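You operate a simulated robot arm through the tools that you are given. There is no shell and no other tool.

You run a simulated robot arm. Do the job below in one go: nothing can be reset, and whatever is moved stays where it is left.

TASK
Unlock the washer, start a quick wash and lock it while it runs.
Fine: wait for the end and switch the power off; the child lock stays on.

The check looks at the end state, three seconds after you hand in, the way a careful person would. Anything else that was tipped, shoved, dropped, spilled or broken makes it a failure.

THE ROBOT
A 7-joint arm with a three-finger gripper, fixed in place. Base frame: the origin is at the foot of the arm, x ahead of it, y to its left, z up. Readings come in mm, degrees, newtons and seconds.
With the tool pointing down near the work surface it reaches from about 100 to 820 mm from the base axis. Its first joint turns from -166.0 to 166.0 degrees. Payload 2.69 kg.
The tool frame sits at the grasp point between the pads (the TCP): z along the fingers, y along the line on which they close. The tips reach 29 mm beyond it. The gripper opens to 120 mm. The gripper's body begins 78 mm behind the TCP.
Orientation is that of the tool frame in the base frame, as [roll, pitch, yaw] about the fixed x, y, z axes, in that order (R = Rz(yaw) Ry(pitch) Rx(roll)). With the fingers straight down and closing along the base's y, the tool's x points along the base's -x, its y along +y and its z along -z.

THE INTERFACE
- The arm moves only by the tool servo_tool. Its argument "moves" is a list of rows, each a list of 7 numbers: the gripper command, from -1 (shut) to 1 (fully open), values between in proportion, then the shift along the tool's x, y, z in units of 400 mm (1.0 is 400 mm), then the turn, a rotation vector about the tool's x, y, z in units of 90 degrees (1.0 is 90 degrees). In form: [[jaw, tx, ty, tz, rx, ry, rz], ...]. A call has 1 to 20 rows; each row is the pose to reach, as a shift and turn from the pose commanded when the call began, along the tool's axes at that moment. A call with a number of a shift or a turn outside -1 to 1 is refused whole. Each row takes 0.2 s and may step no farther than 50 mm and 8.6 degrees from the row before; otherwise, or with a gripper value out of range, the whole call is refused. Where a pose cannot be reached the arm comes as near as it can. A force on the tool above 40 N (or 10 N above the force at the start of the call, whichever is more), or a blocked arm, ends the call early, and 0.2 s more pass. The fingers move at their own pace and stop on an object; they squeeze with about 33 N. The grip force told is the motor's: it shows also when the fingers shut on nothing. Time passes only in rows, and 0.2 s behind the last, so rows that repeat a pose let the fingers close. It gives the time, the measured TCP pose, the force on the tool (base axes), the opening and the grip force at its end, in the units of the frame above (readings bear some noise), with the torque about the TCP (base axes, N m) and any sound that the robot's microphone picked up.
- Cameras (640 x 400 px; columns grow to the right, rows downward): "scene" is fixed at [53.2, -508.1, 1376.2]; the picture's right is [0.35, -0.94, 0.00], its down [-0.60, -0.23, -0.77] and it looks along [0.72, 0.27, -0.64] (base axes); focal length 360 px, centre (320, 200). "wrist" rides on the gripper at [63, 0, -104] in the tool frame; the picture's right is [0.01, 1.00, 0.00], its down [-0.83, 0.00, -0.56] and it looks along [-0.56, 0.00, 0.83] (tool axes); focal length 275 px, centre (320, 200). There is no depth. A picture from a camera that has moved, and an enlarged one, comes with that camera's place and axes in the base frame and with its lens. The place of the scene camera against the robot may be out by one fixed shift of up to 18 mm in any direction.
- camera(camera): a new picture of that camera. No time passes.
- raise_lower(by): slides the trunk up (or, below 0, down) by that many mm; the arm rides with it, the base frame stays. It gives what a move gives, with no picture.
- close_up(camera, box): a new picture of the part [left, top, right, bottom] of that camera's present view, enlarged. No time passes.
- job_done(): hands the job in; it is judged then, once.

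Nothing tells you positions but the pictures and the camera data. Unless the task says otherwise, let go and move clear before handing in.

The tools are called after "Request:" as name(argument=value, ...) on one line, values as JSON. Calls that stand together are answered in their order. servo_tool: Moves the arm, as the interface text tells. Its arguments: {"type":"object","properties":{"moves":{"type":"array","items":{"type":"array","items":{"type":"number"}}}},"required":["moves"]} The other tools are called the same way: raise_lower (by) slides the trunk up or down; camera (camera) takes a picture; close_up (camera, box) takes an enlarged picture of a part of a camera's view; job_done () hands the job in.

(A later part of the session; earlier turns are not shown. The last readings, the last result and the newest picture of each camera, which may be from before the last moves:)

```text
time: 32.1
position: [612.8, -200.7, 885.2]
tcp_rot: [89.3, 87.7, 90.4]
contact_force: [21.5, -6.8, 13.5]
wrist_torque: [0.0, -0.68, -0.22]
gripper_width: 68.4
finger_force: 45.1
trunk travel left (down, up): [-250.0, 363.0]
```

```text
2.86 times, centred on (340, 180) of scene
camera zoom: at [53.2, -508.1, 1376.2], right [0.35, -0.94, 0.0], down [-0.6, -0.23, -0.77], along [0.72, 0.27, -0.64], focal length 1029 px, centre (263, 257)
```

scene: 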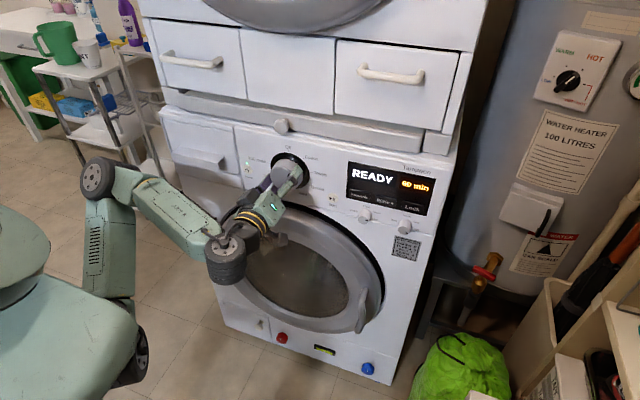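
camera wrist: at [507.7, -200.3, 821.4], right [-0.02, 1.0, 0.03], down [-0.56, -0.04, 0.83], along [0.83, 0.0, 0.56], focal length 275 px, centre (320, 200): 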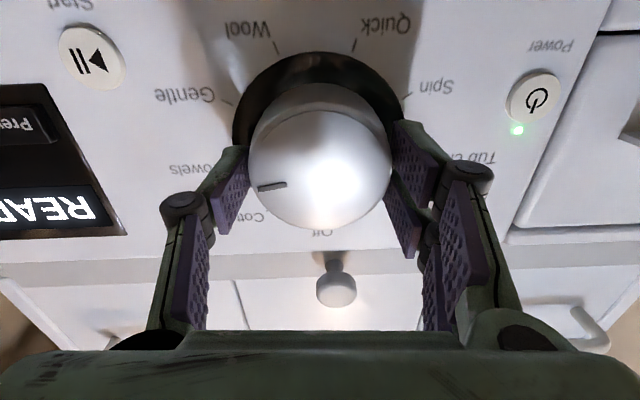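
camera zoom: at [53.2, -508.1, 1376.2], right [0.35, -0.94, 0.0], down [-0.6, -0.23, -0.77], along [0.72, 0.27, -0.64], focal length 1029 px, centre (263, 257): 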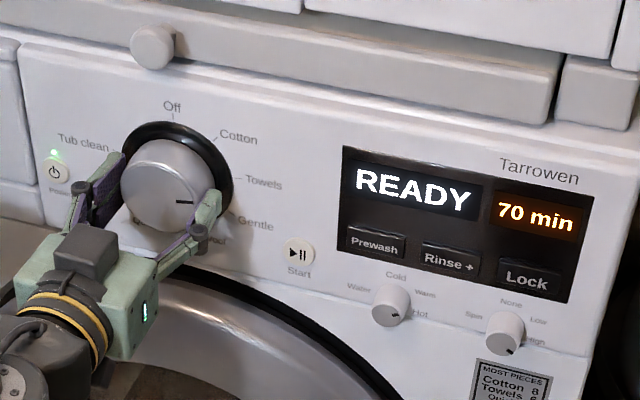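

The display shows 70 min at Towels, so the grip isn't slipping. I'll continue 40° to Gentle and ease out the small axial pull.

Request:
servo_tool(moves=[[-1, -0.001, 0, 0.003, 0, 0, 0.0494], [-1, -0.001, 0, 0.003, 0, 0, 0.0988], [-1, -0.001, 0, 0.003, 0, 0, 0.1481], [-1, -0.001, 0, 0.003, 0, 0, 0.1975], [-1, -0.001, 0, 0.003, 0, 0, 0.2469], [-1, -0.001, 0, 0.003, 0, 0, 0.2963], [-1, -0.001, 0, 0.003, 0, 0, 0.3457], [-1, -0.001, 0, 0.003, 0, 0, 0.3951], [-1, -0.001, 0, 0.003, 0, 0, 0.4444]])

Request:
camera(camera="wrist")

Request:
close_up(camera="scene", box=[230, 110, 450, 250])

```text
time: 34.1
position: [612.1, -200.3, 885.8]
tcp_rot: [90.1, 47.7, 91.1]
contact_force: [-16.7, -4.4, -8.5]
wrist_torque: [-0.01, -0.52, -0.43]
gripper_width: 68.3
finger_force: 45.1
trunk travel left (down, up): [-250.0, 363.0]
```

```text
taken
camera wrist: at [506.8, -160.3, 837.6], right [-0.01, 0.74, 0.67], down [-0.55, -0.57, 0.62], along [0.84, -0.36, 0.41], focal length 275 px, centre (320, 200)
```

wrist: 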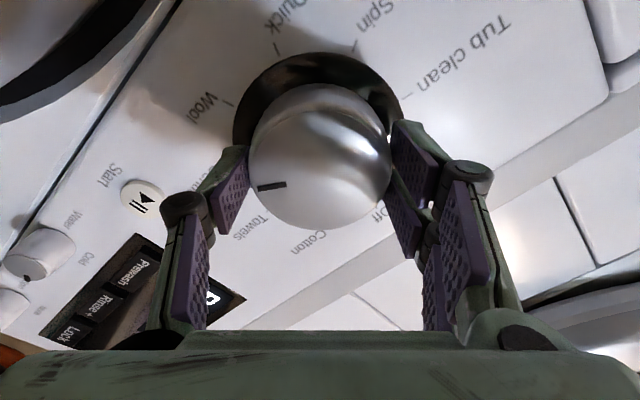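

```text
2.86 times, centred on (340, 180) of scene
camera zoom: at [53.2, -508.1, 1376.2], right [0.35, -0.94, 0.0], down [-0.6, -0.23, -0.77], along [0.72, 0.27, -0.64], focal length 1029 px, centre (263, 257)
```

zoom: 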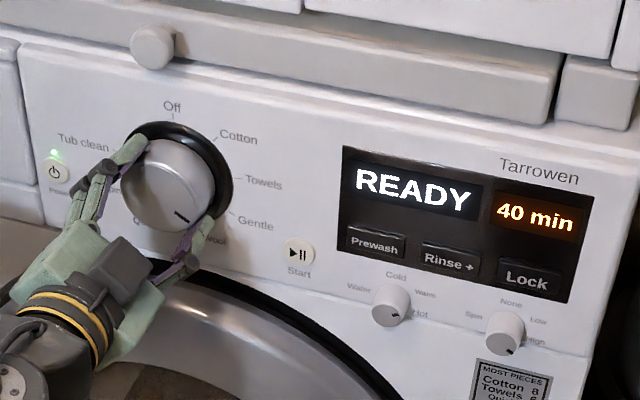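

The dial is at Gentle (40 min) and the wrist still has room. I'll carry on 40° to Wool.

Request:
servo_tool(moves=[[-1, 0, 0, -0.002, 0, 0, 0.0494], [-1, 0, 0, -0.002, 0, 0, 0.0988], [-1, 0, 0, -0.002, 0, 0, 0.1481], [-1, 0, 0, -0.002, 0, 0, 0.1975], [-1, 0, 0, -0.002, 0, 0, 0.2469], [-1, 0, 0, -0.002, 0, 0, 0.2963], [-1, 0, 0, -0.002, 0, 0, 0.3457], [-1, 0, 0, -0.002, 0, 0, 0.3951], [-1, 0, 0, -0.002, 0, 0, 0.4444]])

Request:
camera(camera="wrist")

Request:
close_up(camera="scene", box=[230, 110, 450, 250])

```text
time: 36.1
position: [610.8, -201.1, 885.3]
tcp_rot: [90.0, 7.6, 91.2]
contact_force: [-10.4, -8.7, -7.2]
wrist_torque: [-0.05, -0.31, 0.63]
gripper_width: 68.5
finger_force: 45.4
trunk travel left (down, up): [-250.0, 363.0]
```

```text
taken
camera wrist: at [506.4, -140.3, 875.7], right [0.0, 0.14, 0.99], down [-0.54, -0.83, 0.12], along [0.84, -0.53, 0.08], focal length 275 px, centre (320, 200)
```

wrist: 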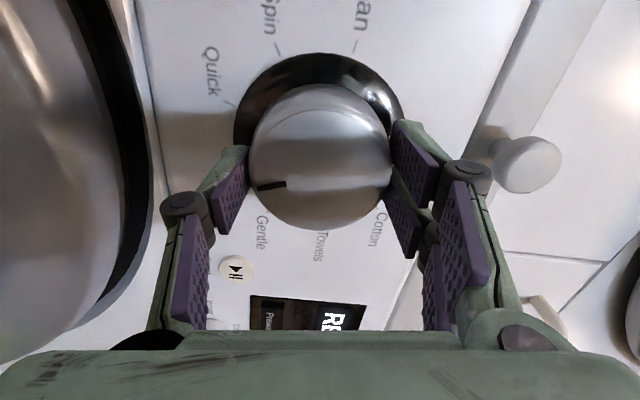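

```text
2.86 times, centred on (340, 180) of scene
camera zoom: at [53.2, -508.1, 1376.2], right [0.35, -0.94, 0.0], down [-0.6, -0.23, -0.77], along [0.72, 0.27, -0.64], focal length 1029 px, centre (263, 257)
```

zoom: 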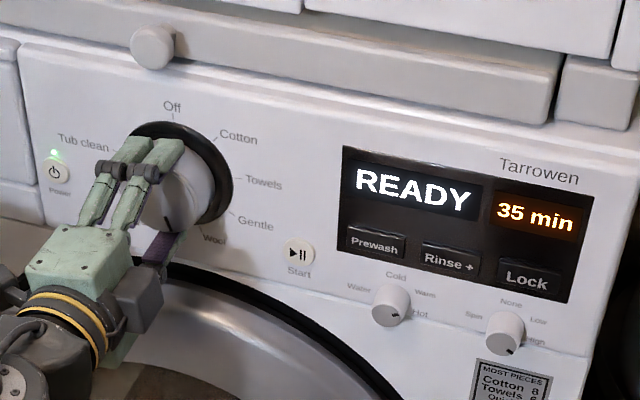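

The dial is at Wool (35 min). One more step of 40° reaches Quick; I'll do the first 20° and check whether the wrist still has travel.

Request:
servo_tool(moves=[[-1, 0, 0, -0.001, 0, 0, 0.0494], [-1, 0, 0, -0.001, 0, 0, 0.0988], [-1, 0, 0, -0.001, 0, 0, 0.1481], [-1, 0, 0, -0.001, 0, 0, 0.1975], [-1, 0, 0, -0.001, 0, 0, 0.2222]])

```text
time: 36.7
position: [611.1, -199.8, 884.9]
tcp_rot: [88.8, 1.9, 91.3]
contact_force: [-0.4, -1.1, 8.0]
wrist_torque: [-0.03, 0.69, 0.09]
gripper_width: 68.5
finger_force: 45.7
out of reach, approached as far as the arm can: row 2
trunk travel left (down, up): [-250.0, 363.0]
stopped in row 2: the force on the tool passed its limit at 63 N (the readings are from after the stop); the commanded pose is now the measured one
```

The wrist hit its limit after about 6° and stopped. I'll open around the knob without moving off it, turn the hand back about 80°, and re-grip for the last step.

Request:
servo_tool(moves=[[0.5, 0, 0, 0, 0, 0, 0], [0.5, 0, 0, 0, 0, 0, 0], [0.5, 0, 0, 0, 0, 0, 0], [0.5, 0, 0, 0, 0, 0, 0]])

Request:
camera(camera="wrist")

Request:
close_up(camera="scene", box=[230, 110, 450, 250])

```text
time: 37.7
position: [610.1, -198.7, 883.5]
tcp_rot: [89.0, 1.7, 91.2]
contact_force: [0.3, -0.5, 0.0]
wrist_torque: [0.0, -0.03, -0.03]
gripper_width: 89.8
finger_force: 0.0
trunk travel left (down, up): [-250.0, 363.0]
```

```text
taken
camera wrist: at [505.9, -138.4, 877.9], right [-0.02, 0.03, 1.0], down [-0.54, -0.84, 0.02], along [0.84, -0.54, 0.04], focal length 275 px, centre (320, 200)
```

wrist: 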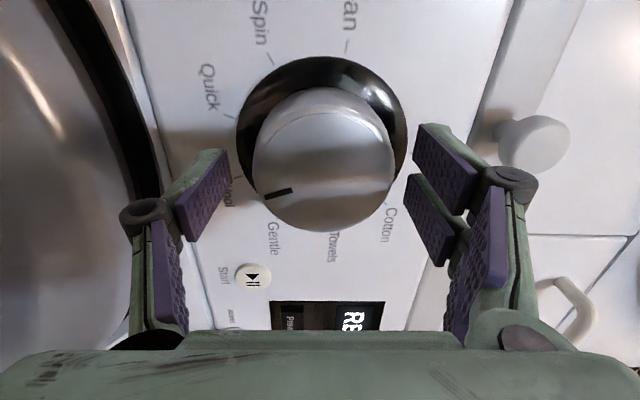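

```text
2.86 times, centred on (340, 180) of scene
camera zoom: at [53.2, -508.1, 1376.2], right [0.35, -0.94, 0.0], down [-0.6, -0.23, -0.77], along [0.72, 0.27, -0.64], focal length 1029 px, centre (263, 257)
```

zoom: 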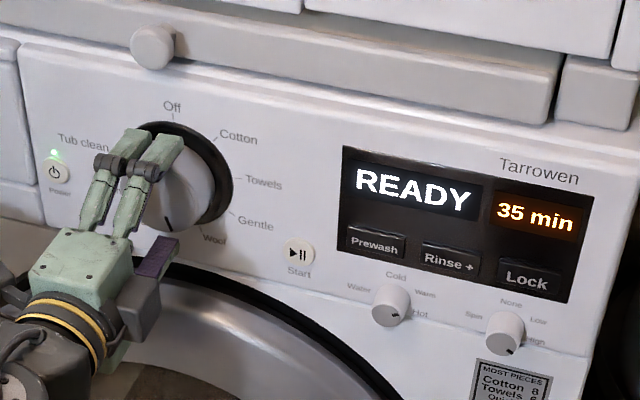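

The dial sits in its detent at Wool with the hand free. I'll re-centre slightly and turn the hand back 80° with the fingers open around the knob.

Request:
servo_tool(moves=[[0.5, -0.004, 0.0045, 0.002, 0, 0, 0], [0.5, -0.004, 0.0045, 0.002, 0, 0, -0.09], [0.5, -0.004, 0.0045, 0.002, 0, 0, -0.18], [0.5, -0.004, 0.0045, 0.002, 0, 0, -0.27], [0.5, -0.004, 0.0045, 0.002, 0, 0, -0.36], [0.5, -0.004, 0.0045, 0.002, 0, 0, -0.45], [0.5, -0.004, 0.0045, 0.002, 0, 0, -0.54], [0.5, -0.004, 0.0045, 0.002, 0, 0, -0.63], [0.5, -0.004, 0.0045, 0.002, 0, 0, -0.72], [0.5, -0.004, 0.0045, 0.002, 0, 0, -0.81], [0.5, -0.004, 0.0045, 0.002, 0, 0, -0.9], [0.5, -0.004, 0.0045, 0.002, 0, 0, -0.9]])

Request:
camera(camera="wrist")

Request:
close_up(camera="scene", box=[230, 110, 450, 250])

```text
time: 40.3
position: [611.9, -200.7, 883.3]
tcp_rot: [81.3, 82.7, 82.5]
contact_force: [-0.2, -1.0, 0.5]
wrist_torque: [0.06, -0.03, 0.03]
gripper_width: 90.0
finger_force: 0.1
trunk travel left (down, up): [-250.0, 363.0]
```

```text
taken
camera wrist: at [509.0, -194.8, 819.5], right [-0.02, 0.99, 0.12], down [-0.57, -0.11, 0.81], along [0.82, -0.05, 0.57], focal length 275 px, centre (320, 200)
```

wrist: 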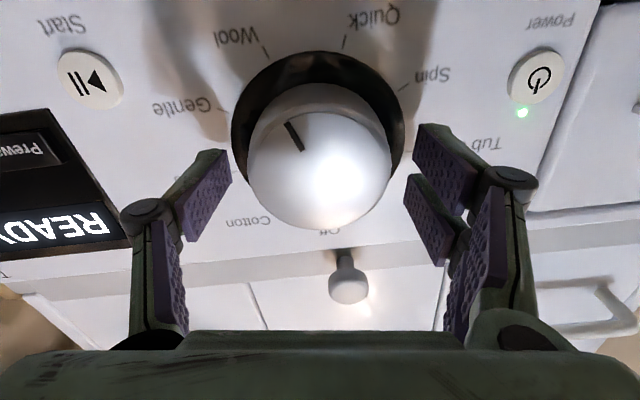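

```text
2.86 times, centred on (340, 180) of scene
camera zoom: at [53.2, -508.1, 1376.2], right [0.35, -0.94, 0.0], down [-0.6, -0.23, -0.77], along [0.72, 0.27, -0.64], focal length 1029 px, centre (263, 257)
```

zoom: 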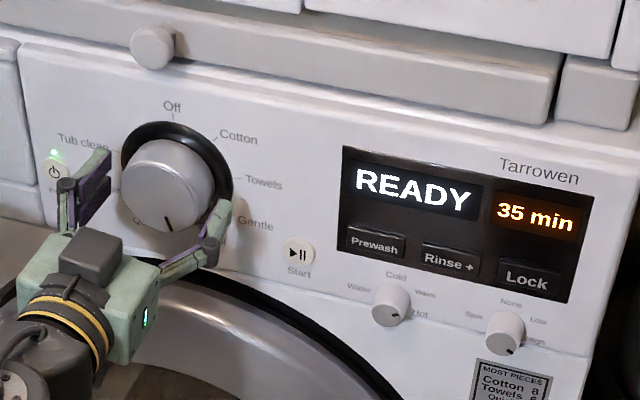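

The hand is back at the level angle and centred on the knob. Now I'll re-grip.

Request:
servo_tool(moves=[[0.5, -0.004, 0, 0.0, 0, 0, 0], [-1, -0.004, 0, 0.0, 0, 0, 0], [-1, -0.004, 0, 0, 0, 0, 0], [-1, -0.004, 0, 0, 0, 0, 0], [-1, -0.004, 0, 0, 0, 0, 0], [-1, -0.004, 0, 0, 0, 0, 0]])

```text
time: 41.7
position: [611.4, -200.1, 886.3]
tcp_rot: [81.3, 82.7, 82.8]
contact_force: [-1.3, -1.3, -0.5]
wrist_torque: [-0.03, 0.12, -0.09]
gripper_width: 69.1
finger_force: 45.2
trunk travel left (down, up): [-250.0, 363.0]
```

The grip is good, so I'll turn the last 40° to Quick.

Request:
servo_tool(moves=[[-1, 0, 0, 0, 0, 0, 0.0494], [-1, 0, 0, 0, 0, 0, 0.0988], [-1, 0, 0, 0, 0, 0, 0.1481], [-1, 0, 0, 0, 0, 0, 0.1975], [-1, 0, 0, 0, 0, 0, 0.2469], [-1, 0, 0, 0, 0, 0, 0.2963], [-1, 0, 0, 0, 0, 0, 0.3457], [-1, 0, 0, 0, 0, 0, 0.3951], [-1, 0, 0, 0, 0, 0, 0.4444]])

Request:
camera(camera="wrist")

Request:
close_up(camera="scene", box=[230, 110, 450, 250])

```text
time: 43.7
position: [611.6, -202.0, 885.8]
tcp_rot: [88.5, 42.5, 90.2]
contact_force: [0.4, -9.3, -2.5]
wrist_torque: [0.0, -0.56, -1.15]
gripper_width: 69.3
finger_force: 45.5
trunk travel left (down, up): [-250.0, 363.0]
```

```text
taken
camera wrist: at [507.5, -157.7, 840.2], right [-0.03, 0.68, 0.73], down [-0.55, -0.62, 0.56], along [0.83, -0.39, 0.39], focal length 275 px, centre (320, 200)
```

wrist: 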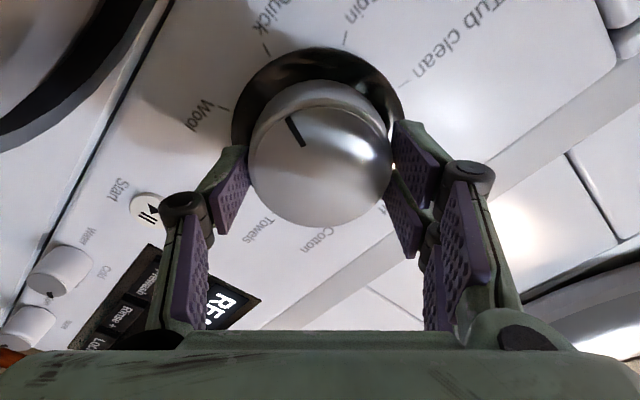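

```text
2.86 times, centred on (340, 180) of scene
camera zoom: at [53.2, -508.1, 1376.2], right [0.35, -0.94, 0.0], down [-0.6, -0.23, -0.77], along [0.72, 0.27, -0.64], focal length 1029 px, centre (263, 257)
```

zoom: 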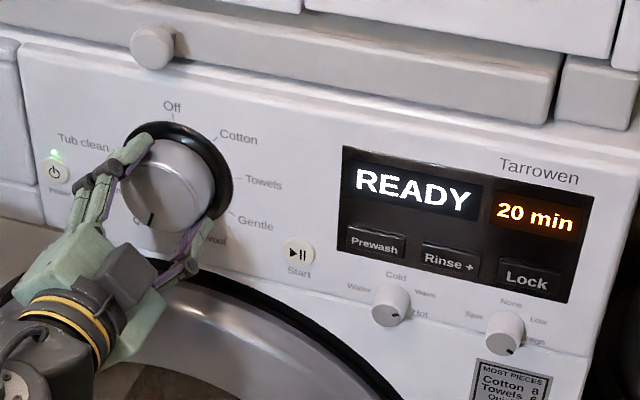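

The display reads READY, 20 min, with the pointer at Quick. I'll release and back off just clear of the knob.

Request:
servo_tool(moves=[[0.5, 0, 0, 0, 0, 0, 0], [0.5, 0, 0, 0, 0, 0, 0], [0.5, 0, 0, 0, 0, 0, 0], [0.5, 0, 0, -0.02, 0, 0, 0], [0.5, 0, 0, -0.04, 0, 0, 0], [0.5, 0, 0, -0.06, 0, 0, 0], [0.5, 0, 0, -0.07, 0, 0, 0]])

Request:
camera(camera="wrist")

Request:
close_up(camera="scene", box=[230, 110, 450, 250])

```text
time: 45.3
position: [588.8, -198.2, 887.1]
tcp_rot: [88.6, 42.8, 90.0]
contact_force: [-0.7, -0.6, 0.9]
wrist_torque: [0.01, -0.04, 0.01]
gripper_width: 90.3
finger_force: 0.1
out of reach, approached as far as the arm can: row 6, 7
trunk travel left (down, up): [-250.0, 363.0]
```

```text
taken
camera wrist: at [484.9, -153.1, 840.2], right [-0.03, 0.68, 0.73], down [-0.56, -0.62, 0.56], along [0.83, -0.39, 0.39], focal length 275 px, centre (320, 200)
```

wrist: 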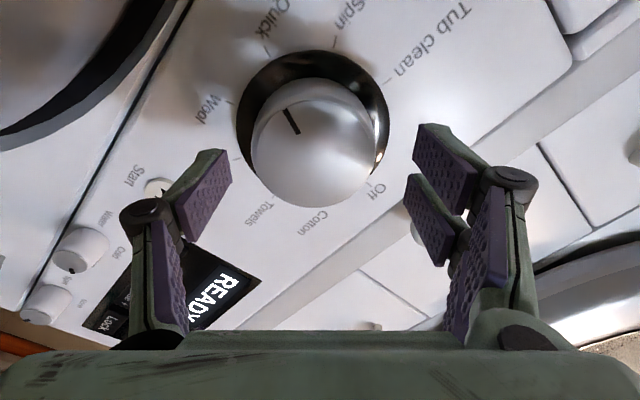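

```text
2.86 times, centred on (340, 180) of scene
camera zoom: at [53.2, -508.1, 1376.2], right [0.35, -0.94, 0.0], down [-0.6, -0.23, -0.77], along [0.72, 0.27, -0.64], focal length 1029 px, centre (263, 257)
```

zoom: 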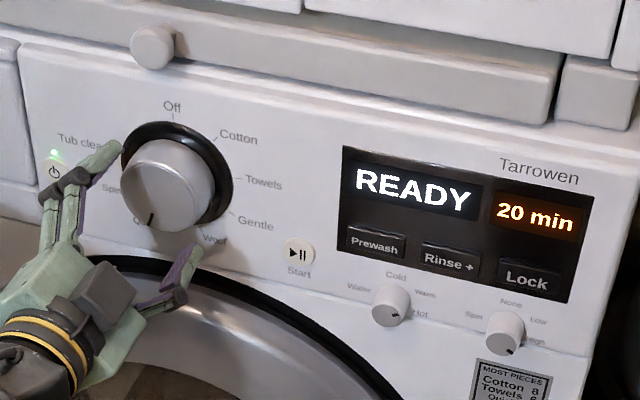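

The dial is set and the machine shows READY, 20 min. To leave safely I'll slide up and to the right, perpendicular to the line of the fingers so neither crosses the knob, then retreat.

Request:
servo_tool(moves=[[0.5, -0.06, 0, 0, 0, 0, 0], [0.5, -0.13, 0, 0, 0, 0, 0], [0.5, -0.2, 0, 0, 0, 0, 0], [0.5, -0.2, 0, -0.05, 0, 0, 0], [-1, -0.2, 0, -0.08, 0, 0, 0], [-1, -0.2, 0, -0.1, 0, 0, 0]])

Request:
camera(camera="scene")

```text
time: 46.7
position: [611.0, -243.3, 938.8]
tcp_rot: [88.5, 42.8, 90.0]
contact_force: [-1.2, 1.0, 0.2]
wrist_torque: [-0.02, 0.03, 0.0]
gripper_width: 45.4
finger_force: 1.2
out of reach, approached as far as the arm can: row 1, 2, 3, 4, 5, 6
trunk travel left (down, up): [-250.0, 363.0]
```

```text
taken
```

scene: 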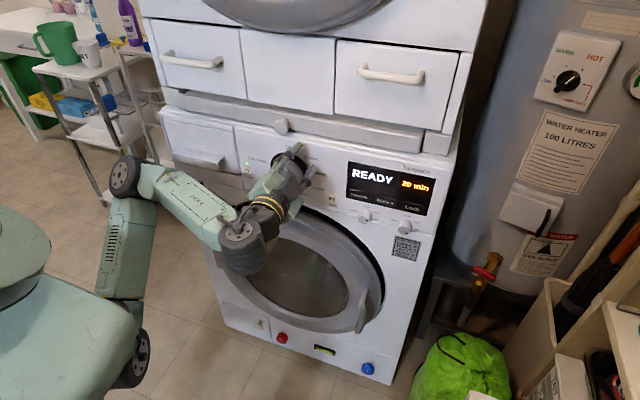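

The dial is clear and nothing was touched. Next I'll move right and down with closed fingers to stand in front of the Start button at (y≈-306, z≈836), while levelling the wrist roll.

Request:
servo_tool(moves=[[-1, -0.0734, -0.0675, -0.014, 0, 0, 0], [-1, -0.0945, -0.1545, -0.0415, 0, 0, -0.08], [-1, -0.035, -0.218, -0.068, 0, 0, -0.16], [-1, 0.032, -0.275, -0.095, 0, 0, -0.24], [-1, 0.0524, -0.2865, -0.095, 0, 0, -0.32], [-1, 0.0524, -0.2865, -0.095, 0, 0, -0.4], [-1, 0.0524, -0.2865, -0.095, 0, 0, -0.48], [-1, 0.0524, -0.2865, -0.095, 0, 0, -0.48]])

Request:
camera(camera="wrist")

Request:
close_up(camera="scene", box=[230, 110, 450, 250])

```text
time: 48.4
position: [630.0, -295.3, 844.9]
tcp_rot: [74.2, 85.8, 75.1]
contact_force: [-13.2, 3.3, 1.9]
wrist_torque: [0.03, 0.07, 0.12]
gripper_width: 6.1
finger_force: 28.9
out of reach, approached as far as the arm can: row 1, 2, 3, 4, 5, 6, 7, 8
trunk travel left (down, up): [-250.0, 363.0]
heard: click
stopped in row 8: the force on the tool passed its limit at 42 N (the readings are from after the stop); the commanded pose is now the measured one
```

```text
taken
camera wrist: at [526.9, -292.3, 778.6], right [-0.02, 1.0, 0.07], down [-0.57, -0.06, 0.82], along [0.82, -0.03, 0.57], focal length 275 px, centre (320, 200)
```

wrist: 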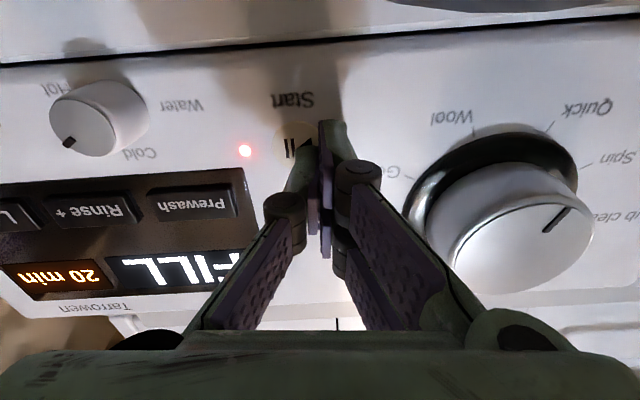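

```text
2.86 times, centred on (340, 180) of scene
camera zoom: at [53.2, -508.1, 1376.2], right [0.35, -0.94, 0.0], down [-0.6, -0.23, -0.77], along [0.72, 0.27, -0.64], focal length 1029 px, centre (263, 257)
```

zoom: 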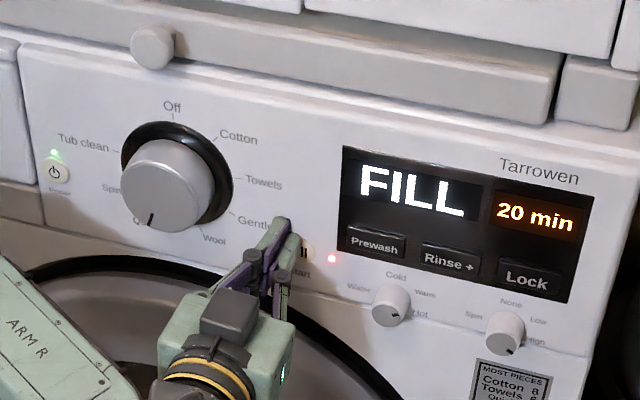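

The joint-limit drift carried the fingertips into the Start button. It was pressed once, and the machine is now running Quick: FILL, 20 min, red light on. I must not press it again, so I'll back off in small steps while tilting the tool down slightly to stay within reach.

Request:
servo_tool(moves=[[-1, 0, 0, -0.012, 0, 0.02, 0], [-1, 0, 0, -0.025, 0, 0.05, 0], [-1, 0, 0, -0.04, 0, 0.08, 0], [-1, 0, 0, -0.06, 0, 0.12, 0], [-1, 0, 0, -0.08, 0, 0.16, 0]])

Request:
camera(camera="wrist")

Request:
close_up(camera="scene", box=[230, 110, 450, 250])

```text
time: 49.6
position: [618.7, -290.5, 837.5]
tcp_rot: [163.0, 75.9, 164.1]
contact_force: [0.1, 0.0, 0.3]
wrist_torque: [0.01, 0.0, -0.05]
gripper_width: 0.0
finger_force: 28.7
out of reach, approached as far as the arm can: row 2, 3, 4, 5
trunk travel left (down, up): [-250.0, 363.0]
```

```text
taken
camera wrist: at [502.3, -289.9, 800.5], right [-0.01, 1.0, 0.07], down [-0.35, -0.07, 0.94], along [0.94, -0.01, 0.35], focal length 275 px, centre (320, 200)
```

wrist: 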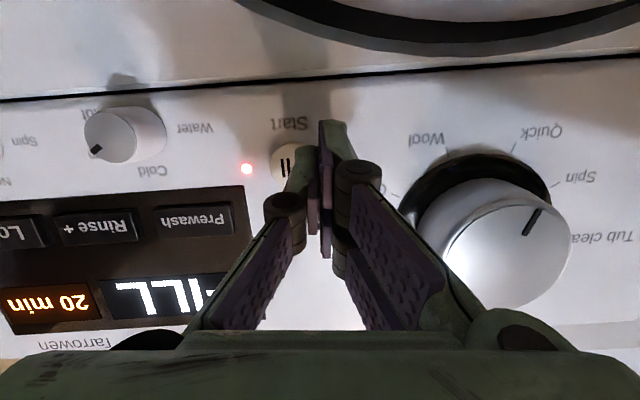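

```text
2.86 times, centred on (340, 180) of scene
camera zoom: at [53.2, -508.1, 1376.2], right [0.35, -0.94, 0.0], down [-0.6, -0.23, -0.77], along [0.72, 0.27, -0.64], focal length 1029 px, centre (263, 257)
```

zoom: 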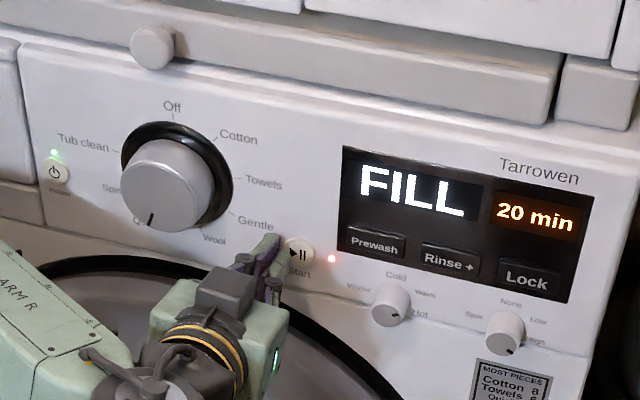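

It's still running at FILL, 20 min, and I'm out of contact. I'll look at the arm's whole posture before moving on to the Lock key.

Request:
camera(camera="scene")

```text
taken
```

scene: 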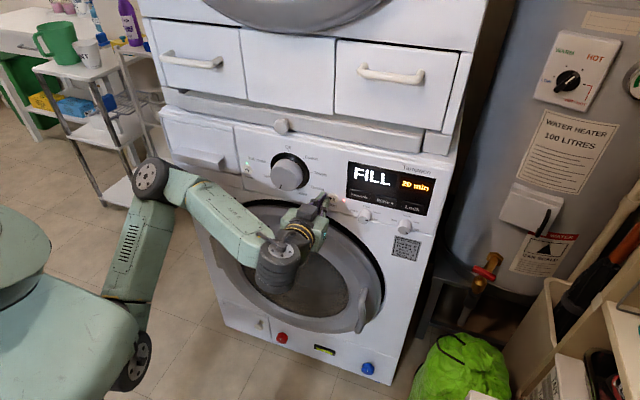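

The elbow is folded almost to its limit here. Tilting the hand further down while lifting and backing away will unfold it, and that clears the Start button before I go to the Lock key.

Request:
servo_tool(moves=[[-1, -0.016, 0.002, -0.024, 0, 0.07, 0], [-1, -0.032, 0.004, -0.049, 0, 0.14, 0], [-1, -0.049, 0.006, -0.073, 0, 0.21, 0], [-1, -0.065, 0.008, -0.098, 0, 0.28, 0], [-1, -0.081, 0.009, -0.122, 0, 0.344, 0], [-1, -0.081, 0.009, -0.122, 0, 0.344, 0]])

Request:
camera(camera="wrist")

Request:
camera(camera="scene")

```text
time: 51.0
position: [616.0, -279.5, 842.6]
tcp_rot: [174.5, 45.4, 176.9]
contact_force: [0.5, 0.5, 0.0]
wrist_torque: [0.0, -0.02, -0.01]
gripper_width: 0.0
finger_force: 29.1
out of reach, approached as far as the arm can: row 1, 2, 3, 4, 5, 6
trunk travel left (down, up): [-250.0, 363.0]
```

```text
taken
camera wrist: at [496.8, -282.9, 869.9], right [-0.02, 1.0, 0.06], down [0.19, -0.06, 0.98], along [0.98, 0.03, -0.18], focal length 275 px, centre (320, 200)
```

wrist: 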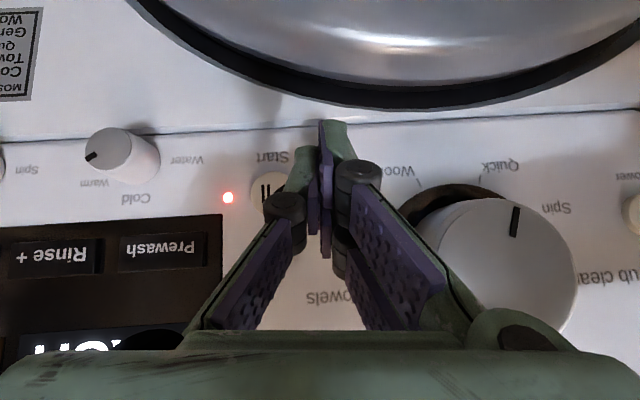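

```text
taken
```

scene: 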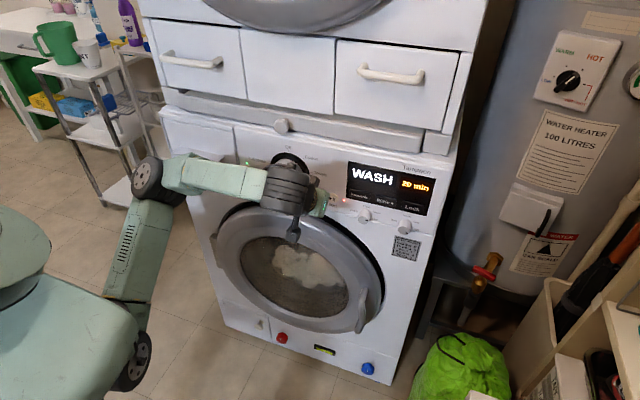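

The machine has moved on to WASH. The fingertips are about 15 mm in front of the panel, so I'll lift the hand away, up and back, before crossing to the Lock key.

Request:
servo_tool(moves=[[-1, -0.024, 0.004, -0.047, 0, 0, 0], [-1, -0.048, 0.007, -0.093, 0, 0, 0], [-1, -0.072, 0.011, -0.14, 0, 0, 0]])

Request:
camera(camera="scene")

```text
time: 51.8
position: [622.7, -273.7, 850.6]
tcp_rot: [174.2, 45.4, 176.4]
contact_force: [-21.3, -0.3, -10.1]
wrist_torque: [0.03, 0.38, 0.08]
gripper_width: 0.0
finger_force: 28.4
out of reach, approached as far as the arm can: row 1, 2, 3
trunk travel left (down, up): [-250.0, 363.0]
```

```text
taken
```

scene: 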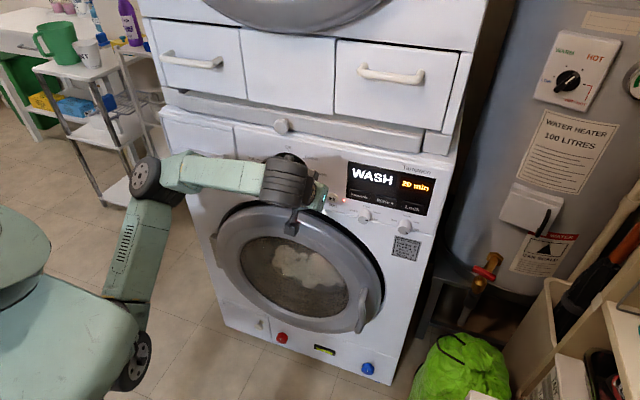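

The tip is now touching the bare panel lightly. From the pattern, the upper arm seems to be at its lean-back limit, so a higher trunk is what I need. First I'll drop slightly back along the arc the arm can follow to break contact.

Request:
servo_tool(moves=[[-1, 0.02, 0.0, 0.005, 0, 0, 0], [-1, 0.045, -0.002, 0.008, 0, 0.03, 0]])

Request:
close_up(camera="scene", box=[250, 120, 450, 250])

Request:
camera(camera="wrist")

```text
time: 52.4
position: [615.9, -272.3, 837.4]
tcp_rot: [174.4, 42.8, 177.2]
contact_force: [-0.1, -0.2, 0.2]
wrist_torque: [-0.02, -0.01, -0.01]
gripper_width: 0.0
finger_force: 28.2
trunk travel left (down, up): [-250.0, 363.0]
```

```text
3.08 times, centred on (350, 185) of scene
camera zoom: at [53.2, -508.1, 1376.2], right [0.35, -0.94, 0.0], down [-0.6, -0.23, -0.77], along [0.72, 0.27, -0.64], focal length 1108 px, centre (228, 246)
```

zoom: 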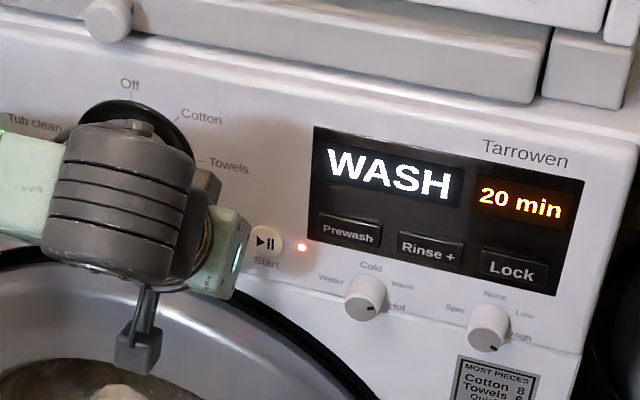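

```text
taken
camera wrist: at [498.0, -277.6, 869.7], right [-0.02, 1.0, 0.07], down [0.23, -0.06, 0.97], along [0.97, 0.04, -0.23], focal length 275 px, centre (320, 200)
```

wrist: 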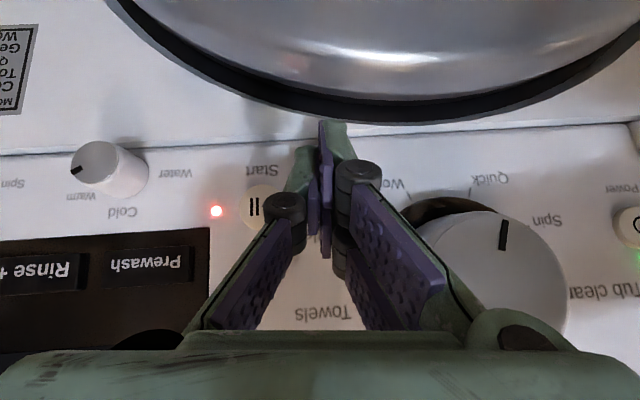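

My guess about the limit holds: the move worked and contact is zero. I'll raise the trunk a little (nothing is above the hand here), then back away.

Request:
raise_lower(by=45)

Request:
servo_tool(moves=[[-1, 0.03, -0.002, -0.02, 0, 0, 0], [-1, 0.07, -0.004, -0.045, 0, 0, 0], [-1, 0.11, -0.006, -0.07, 0, 0, 0]])

Request:
camera(camera="scene")

```text
time: 53.3
position: [615.0, -273.1, 882.3]
tcp_rot: [174.3, 42.8, 177.1]
contact_force: [-0.4, 0.5, -1.1]
wrist_torque: [-0.02, 0.01, -0.05]
gripper_width: 0.0
finger_force: 28.4
trunk travel left (down, up): [-295.0, 318.0]
```

```text
time: 54.1
position: [577.2, -271.7, 855.7]
tcp_rot: [174.7, 42.8, 177.0]
contact_force: [0.4, -0.7, -0.5]
wrist_torque: [0.0, 0.0, -0.01]
gripper_width: 0.0
finger_force: 28.6
out of reach, approached as far as the arm can: row 1, 2, 3
trunk travel left (down, up): [-295.0, 318.0]
```

```text
taken
```

scene: 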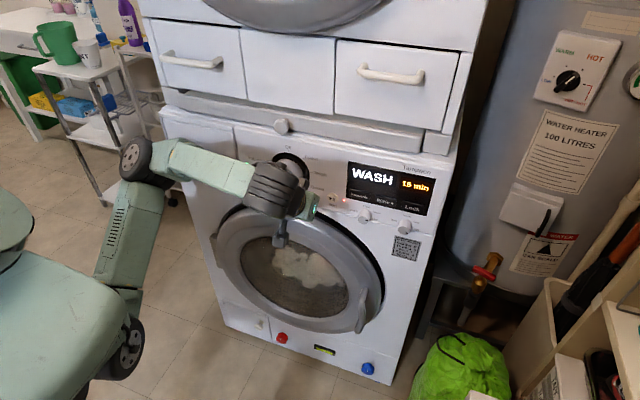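

The timer is counting down, so I'm heading to the Lock key now. I'll cross at x≈577, clear of all knobs, and level the tool on the way.

Request:
servo_tool(moves=[[-1, -0.007, -0.1, -0.009, 0, 0, 0], [-1, -0.015, -0.21, -0.018, 0, -0.05, 0], [-1, -0.023, -0.32, -0.027, 0, -0.14, 0], [-1, -0.03, -0.43, -0.036, 0, -0.23, 0], [-1, -0.038, -0.527, -0.045, 0, -0.32, 0], [-1, -0.038, -0.527, -0.045, 0, -0.41, 0], [-1, -0.038, -0.527, -0.045, 0, -0.5, 0], [-1, -0.038, -0.527, -0.045, 0, -0.524, 0]])

Request:
camera(camera="wrist")

Request:
close_up(camera="scene", box=[340, 150, 450, 250])

```text
time: 55.9
position: [596.8, -492.0, 863.3]
tcp_rot: [87.8, 85.9, 88.6]
contact_force: [0.4, 0.1, 1.1]
wrist_torque: [0.0, 0.0, 0.02]
gripper_width: 0.0
finger_force: 28.7
out of reach, approached as far as the arm can: row 1, 2, 3, 4, 5, 6, 7, 8
trunk travel left (down, up): [-295.0, 318.0]
```

```text
taken
camera wrist: at [493.3, -489.5, 799.5], right [-0.01, 1.0, 0.07], down [-0.56, -0.06, 0.83], along [0.83, -0.03, 0.56], focal length 275 px, centre (320, 200)
```

wrist: 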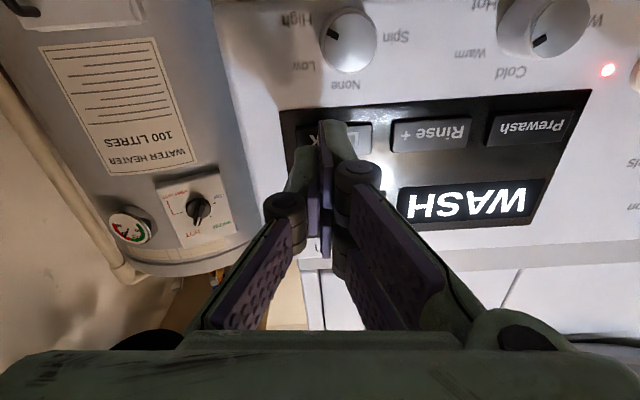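

```text
4.00 times, centred on (395, 200) of scene
camera zoom: at [53.2, -508.1, 1376.2], right [0.35, -0.94, 0.0], down [-0.6, -0.23, -0.77], along [0.72, 0.27, -0.64], focal length 1440 px, centre (20, 200)
```

zoom: 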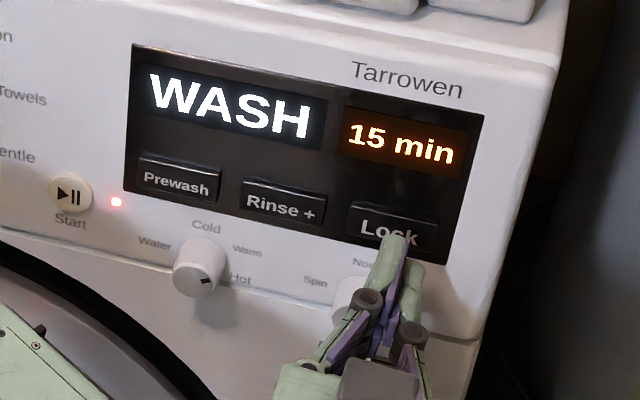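

The wash shows 15 min and I'm right in front of the Lock key. I'll centre on it, press it once in small steps and withdraw.

Request:
servo_tool(moves=[[-1, -0.001, 0.01, 0.03, 0, 0, 0], [-1, -0.001, 0.0175, 0.06, 0, 0, 0], [-1, -0.001, 0.0175, 0.068, 0, 0, 0], [-1, -0.001, 0.0175, 0.073, 0, 0, 0], [-1, -0.001, 0.0175, 0.078, 0, 0, 0], [-1, -0.001, 0.0175, 0.083, 0, 0, 0]])

Request:
close_up(camera="scene", box=[340, 150, 450, 250])

```text
time: 57.3
position: [628.8, -484.9, 864.1]
tcp_rot: [88.6, 85.8, 89.5]
contact_force: [-12.8, 2.1, -2.0]
wrist_torque: [-0.01, 0.08, 0.09]
gripper_width: 5.7
finger_force: 28.2
trunk travel left (down, up): [-295.0, 318.0]
heard: click
```

```text
4.00 times, centred on (395, 200) of scene
camera zoom: at [53.2, -508.1, 1376.2], right [0.35, -0.94, 0.0], down [-0.6, -0.23, -0.77], along [0.72, 0.27, -0.64], focal length 1440 px, centre (20, 200)
```

zoom: 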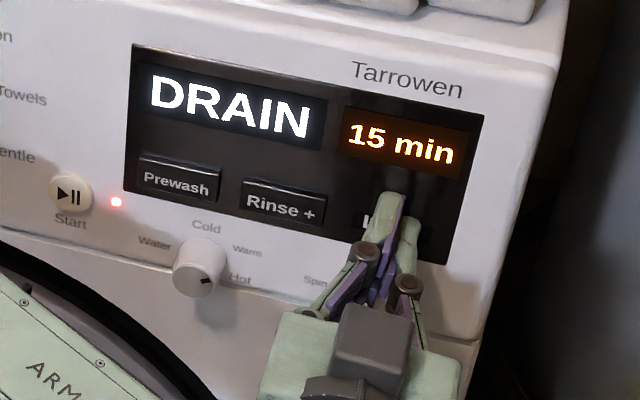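

I heard a click and the display shows DRAIN. The finger hides the lock light, so I'll back off to look.

Request:
servo_tool(moves=[[-1, 0, 0, -0.02, 0, 0, 0], [-1, 0, 0, -0.05, 0, 0, 0]])

Request:
close_up(camera="scene", box=[340, 150, 450, 250])

Request:
close_up(camera="wrist", box=[260, 80, 620, 280])

```text
time: 57.9
position: [610.3, -484.7, 863.4]
tcp_rot: [88.5, 85.8, 89.5]
contact_force: [0.0, 0.3, -0.8]
wrist_torque: [0.0, 0.01, 0.01]
gripper_width: 0.0
finger_force: 28.5
trunk travel left (down, up): [-295.0, 318.0]
```

```text
4.00 times, centred on (395, 200) of scene
camera zoom: at [53.2, -508.1, 1376.2], right [0.35, -0.94, 0.0], down [-0.6, -0.23, -0.77], along [0.72, 0.27, -0.64], focal length 1440 px, centre (20, 200)
```

zoom: 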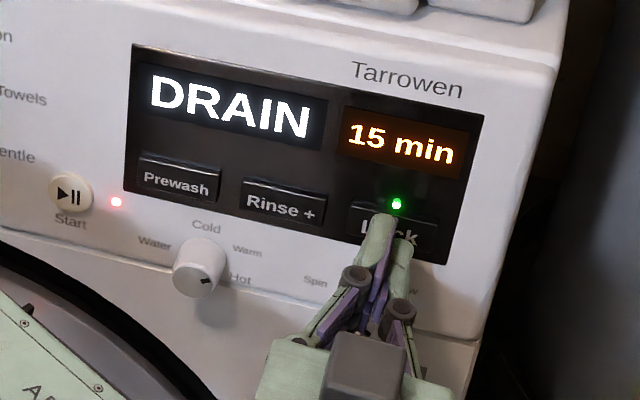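

```text
1.78 times, centred on (440, 180) of wrist
camera zoom: at [507.4, -482.1, 799.7], right [-0.02, 1.0, 0.07], down [-0.56, -0.07, 0.83], along [0.83, -0.02, 0.56], focal length 489 px, centre (107, 236)
```

zoom: 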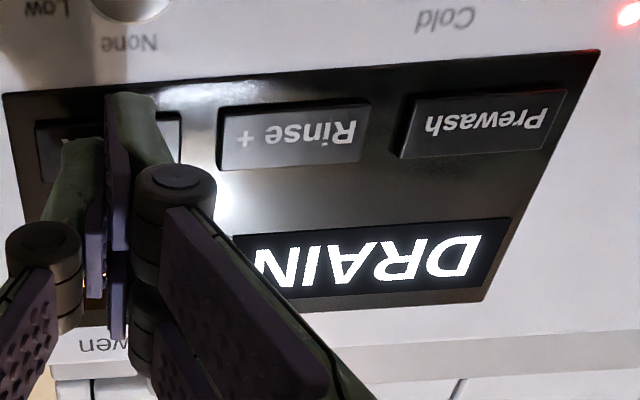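

The lock light is on while the cycle runs. Now I'll retreat well back from the panel, raise the trunk to a better height for the Power button, and let the cycle finish.

Request:
servo_tool(moves=[[-1, 0, 0, -0.1, 0, 0, 0], [-1, 0, 0, -0.2, 0, 0, 0], [-1, 0, 0, -0.3, 0, 0, 0]])

Request:
raise_lower(by=75)

Request:
camera(camera="scene")

Request:
close_up(camera="scene", box=[230, 110, 450, 250])

```text
time: 58.7
position: [564.4, -539.0, 857.2]
tcp_rot: [89.1, 85.9, 90.0]
contact_force: [-0.1, 0.1, 0.0]
wrist_torque: [-0.03, 0.01, -0.02]
gripper_width: 0.0
finger_force: 28.0
out of reach, approached as far as the arm can: row 1, 2, 3
trunk travel left (down, up): [-295.0, 318.0]
```

```text
time: 59.8
position: [564.5, -539.8, 932.1]
tcp_rot: [89.3, 85.8, 90.1]
contact_force: [0.1, -0.7, -1.0]
wrist_torque: [-0.02, -0.02, 0.01]
gripper_width: 0.0
finger_force: 29.1
trunk travel left (down, up): [-370.0, 243.0]
```

```text
taken
```

scene: 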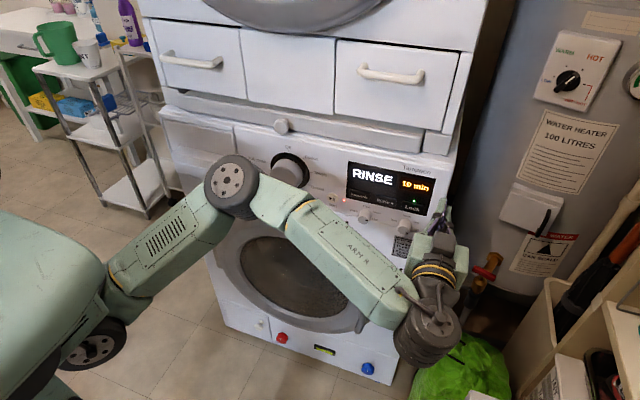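

```text
2.86 times, centred on (340, 180) of scene
camera zoom: at [53.2, -508.1, 1376.2], right [0.35, -0.94, 0.0], down [-0.6, -0.23, -0.77], along [0.72, 0.27, -0.64], focal length 1029 px, centre (263, 257)
```

zoom: 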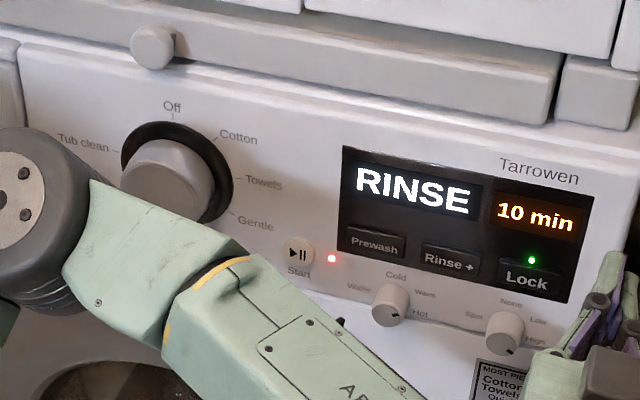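

The wash has reached RINSE, 10 min, and the lock is on. I'll move across toward the Power button in short legs at x≈560, checking for drift after each one.

Request:
servo_tool(moves=[[-1, 0.032, 0.098, 0, 0, 0, 0], [-1, 0.065, 0.196, 0, 0, 0, 0], [-1, 0.097, 0.2935, 0, 0, 0, 0]])

Request:
camera(camera="scene")

```text
time: 60.6
position: [616.6, -442.4, 901.0]
tcp_rot: [90.6, 85.8, 91.1]
contact_force: [0.1, -0.7, -0.3]
wrist_torque: [0.01, 0.01, 0.02]
gripper_width: 0.0
finger_force: 28.6
out of reach, approached as far as the arm can: row 1, 2, 3
trunk travel left (down, up): [-370.0, 243.0]
```

```text
taken
```

scene: 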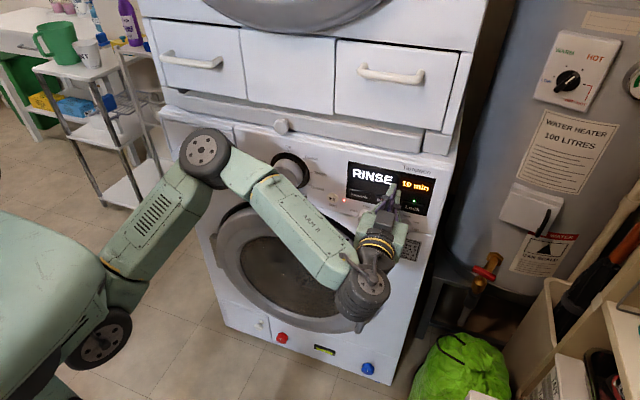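

The level posture drifts toward the panel here, and I'm about 10 mm off it. I'll go back to the free space on the right and tilt the hand down, pivoting at the wrist, to get into a roomier arm posture.

Request:
servo_tool(moves=[[-1, -0.031, -0.08, -0.0425, 0, 0, 0], [-1, -0.062, -0.158, -0.0875, 0, 0, 0], [-1, -0.095, -0.2385, -0.13, 0, 0, 0], [-1, -0.0295, -0.2435, -0.1345, 0, 0.089, 0], [-1, 0.035, -0.248, -0.1485, 0, 0.178, 0], [-1, 0.0975, -0.2525, -0.171, 0, 0.267, 0], [-1, 0.156, -0.257, -0.202, 0, 0.356, 0], [-1, 0.209, -0.261, -0.241, 0, 0.444, 0], [-1, 0.257, -0.264, -0.287, 0, 0.533, 0], [-1, 0.297, -0.267, -0.34, 0, 0.622, 0]])

Request:
camera(camera="scene")

Request:
close_up(camera="scene", box=[230, 110, 450, 250])

```text
time: 62.8
position: [481.8, -546.0, 773.9]
tcp_rot: [175.1, 33.9, 178.1]
contact_force: [0.6, 0.4, 0.0]
wrist_torque: [-0.01, 0.01, -0.01]
gripper_width: 0.1
finger_force: 28.0
trunk travel left (down, up): [-370.0, 243.0]
```

```text
taken
```

scene: 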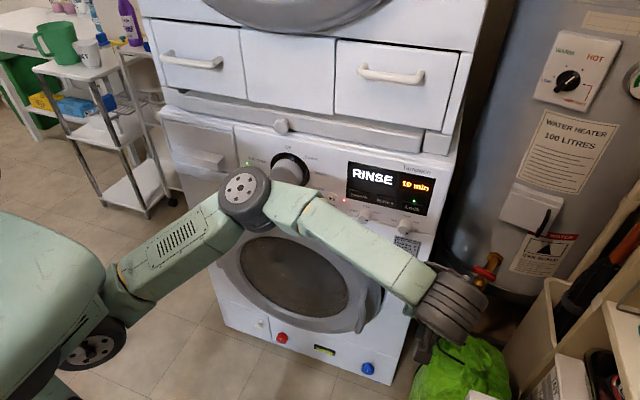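

```text
2.86 times, centred on (340, 180) of scene
camera zoom: at [53.2, -508.1, 1376.2], right [0.35, -0.94, 0.0], down [-0.6, -0.23, -0.77], along [0.72, 0.27, -0.64], focal length 1029 px, centre (263, 257)
```

zoom: 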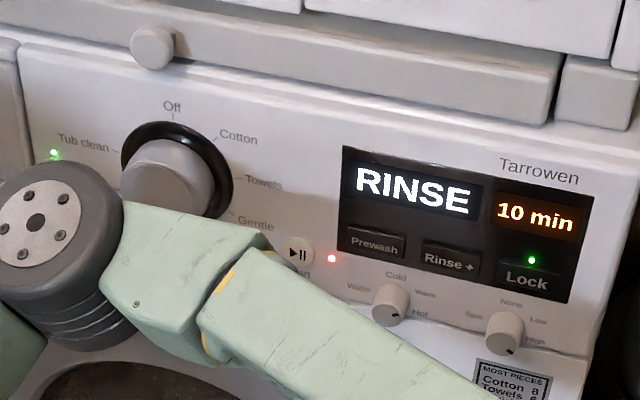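

That posture is fully within reach at (482,-546,774), tilted 56° down. I'll sweep left toward the Power side while staying back from the machine.

Request:
servo_tool(moves=[[-1, 0.001, 0.1, 0.007, 0, 0, 0], [-1, 0.002, 0.205, 0.014, 0, 0, 0], [-1, 0.003, 0.31, 0.021, 0, 0, 0], [-1, 0.004, 0.415, 0.028, 0, 0, 0], [-1, 0.005, 0.52, 0.034, 0, 0, 0], [-1, 0.005, 0.6235, 0.041, 0, 0, 0]])

Request:
camera(camera="scene")

```text
time: 64.2
position: [488.0, -295.3, 776.5]
tcp_rot: [175.1, 33.9, 177.9]
contact_force: [-0.1, -0.4, -0.5]
wrist_torque: [0.01, 0.0, 0.02]
gripper_width: 0.0
finger_force: 29.2
trunk travel left (down, up): [-370.0, 243.0]
```

```text
taken
```

scene: 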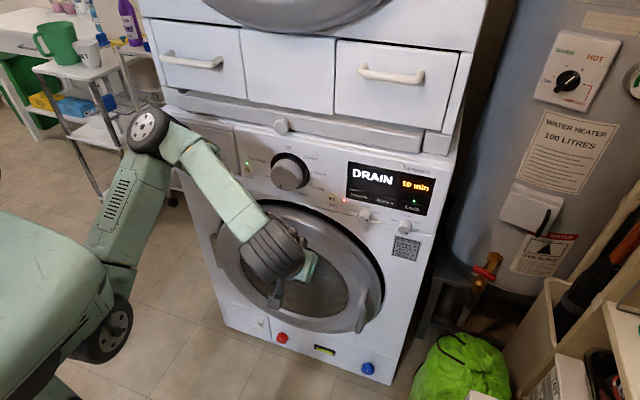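

That leg was all within reach and the display shows DRAIN, 10 min. I'll continue left to y≈-91.

Request:
servo_tool(moves=[[-1, 0.001, 0.1, 0.007, 0, 0, 0], [-1, 0.002, 0.205, 0.014, 0, 0, 0], [-1, 0.003, 0.31, 0.021, 0, 0, 0], [-1, 0.004, 0.415, 0.028, 0, 0, 0], [-1, 0.004, 0.509, 0.034, 0, 0, 0]])

Request:
camera(camera="scene")

Request:
camera(camera="wrist")

```text
time: 65.4
position: [506.1, -102.2, 795.2]
tcp_rot: [174.9, 34.0, 178.0]
contact_force: [0.0, -0.9, 0.2]
wrist_torque: [0.01, 0.01, 0.02]
gripper_width: 0.0
finger_force: 28.7
out of reach, approached as far as the arm can: row 4, 5
trunk travel left (down, up): [-370.0, 243.0]
```

```text
taken
```

scene: 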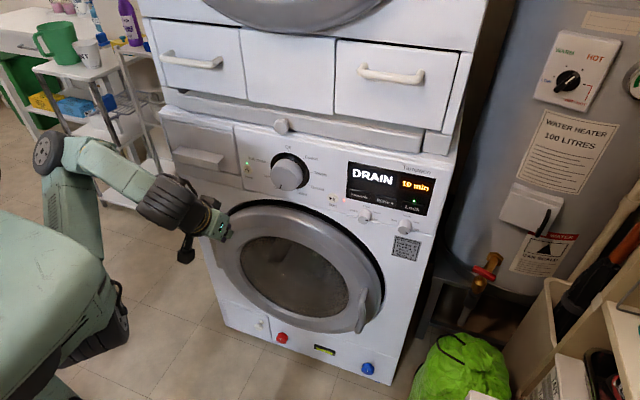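

```text
taken
camera wrist: at [394.3, -108.3, 846.4], right [-0.02, 1.0, 0.07], down [0.38, -0.06, 0.92], along [0.93, 0.04, -0.38], focal length 275 px, centre (320, 200)
```

wrist: 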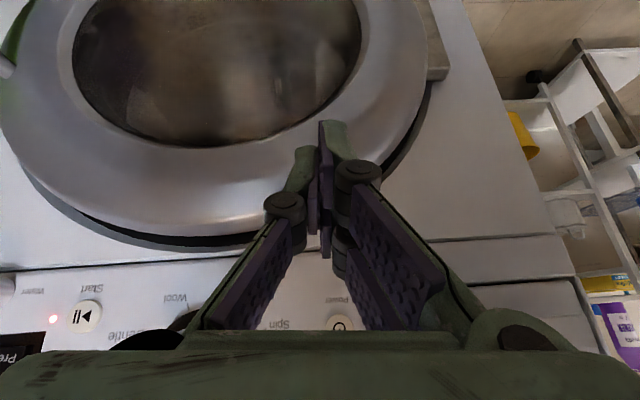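

I'm in front of the Power side at (506,-102,795). The cycle is still at DRAIN, so I'll hold here until it ends before going near the Power button.

Request:
servo_tool(moves=[[-1, 0, 0, 0, 0, 0, 0], [-1, 0, 0, 0, 0, 0, 0], [-1, 0, 0, 0, 0, 0, 0], [-1, 0, 0, 0, 0, 0, 0], [-1, 0, 0, 0, 0, 0, 0], [-1, 0, 0, 0, 0, 0, 0], [-1, 0, 0, 0, 0, 0, 0], [-1, 0, 0, 0, 0, 0, 0], [-1, 0, 0, 0, 0, 0, 0], [-1, 0, 0, 0, 0, 0, 0], [-1, 0, 0, 0, 0, 0, 0], [-1, 0, 0, 0, 0, 0, 0], [-1, 0, 0, 0, 0, 0, 0], [-1, 0, 0, 0, 0, 0, 0], [-1, 0, 0, 0, 0, 0, 0], [-1, 0, 0, 0, 0, 0, 0], [-1, 0, 0, 0, 0, 0, 0], [-1, 0, 0, 0, 0, 0, 0], [-1, 0, 0, 0, 0, 0, 0], [-1, 0, 0, 0, 0, 0, 0]])

Request:
close_up(camera="scene", box=[230, 110, 450, 250])

```text
time: 69.6
position: [505.7, -103.2, 797.2]
tcp_rot: [175.1, 33.9, 178.1]
contact_force: [-1.3, -0.2, -0.2]
wrist_torque: [-0.02, 0.01, 0.02]
gripper_width: 0.1
finger_force: 28.6
trunk travel left (down, up): [-370.0, 243.0]
```

```text
2.86 times, centred on (340, 180) of scene
camera zoom: at [53.2, -508.1, 1376.2], right [0.35, -0.94, 0.0], down [-0.6, -0.23, -0.77], along [0.72, 0.27, -0.64], focal length 1029 px, centre (263, 257)
```

zoom: 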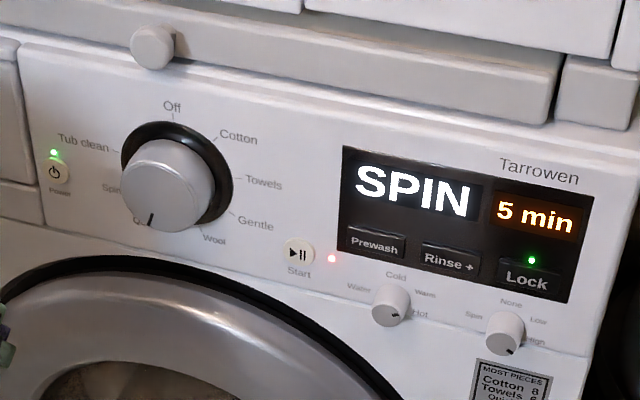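

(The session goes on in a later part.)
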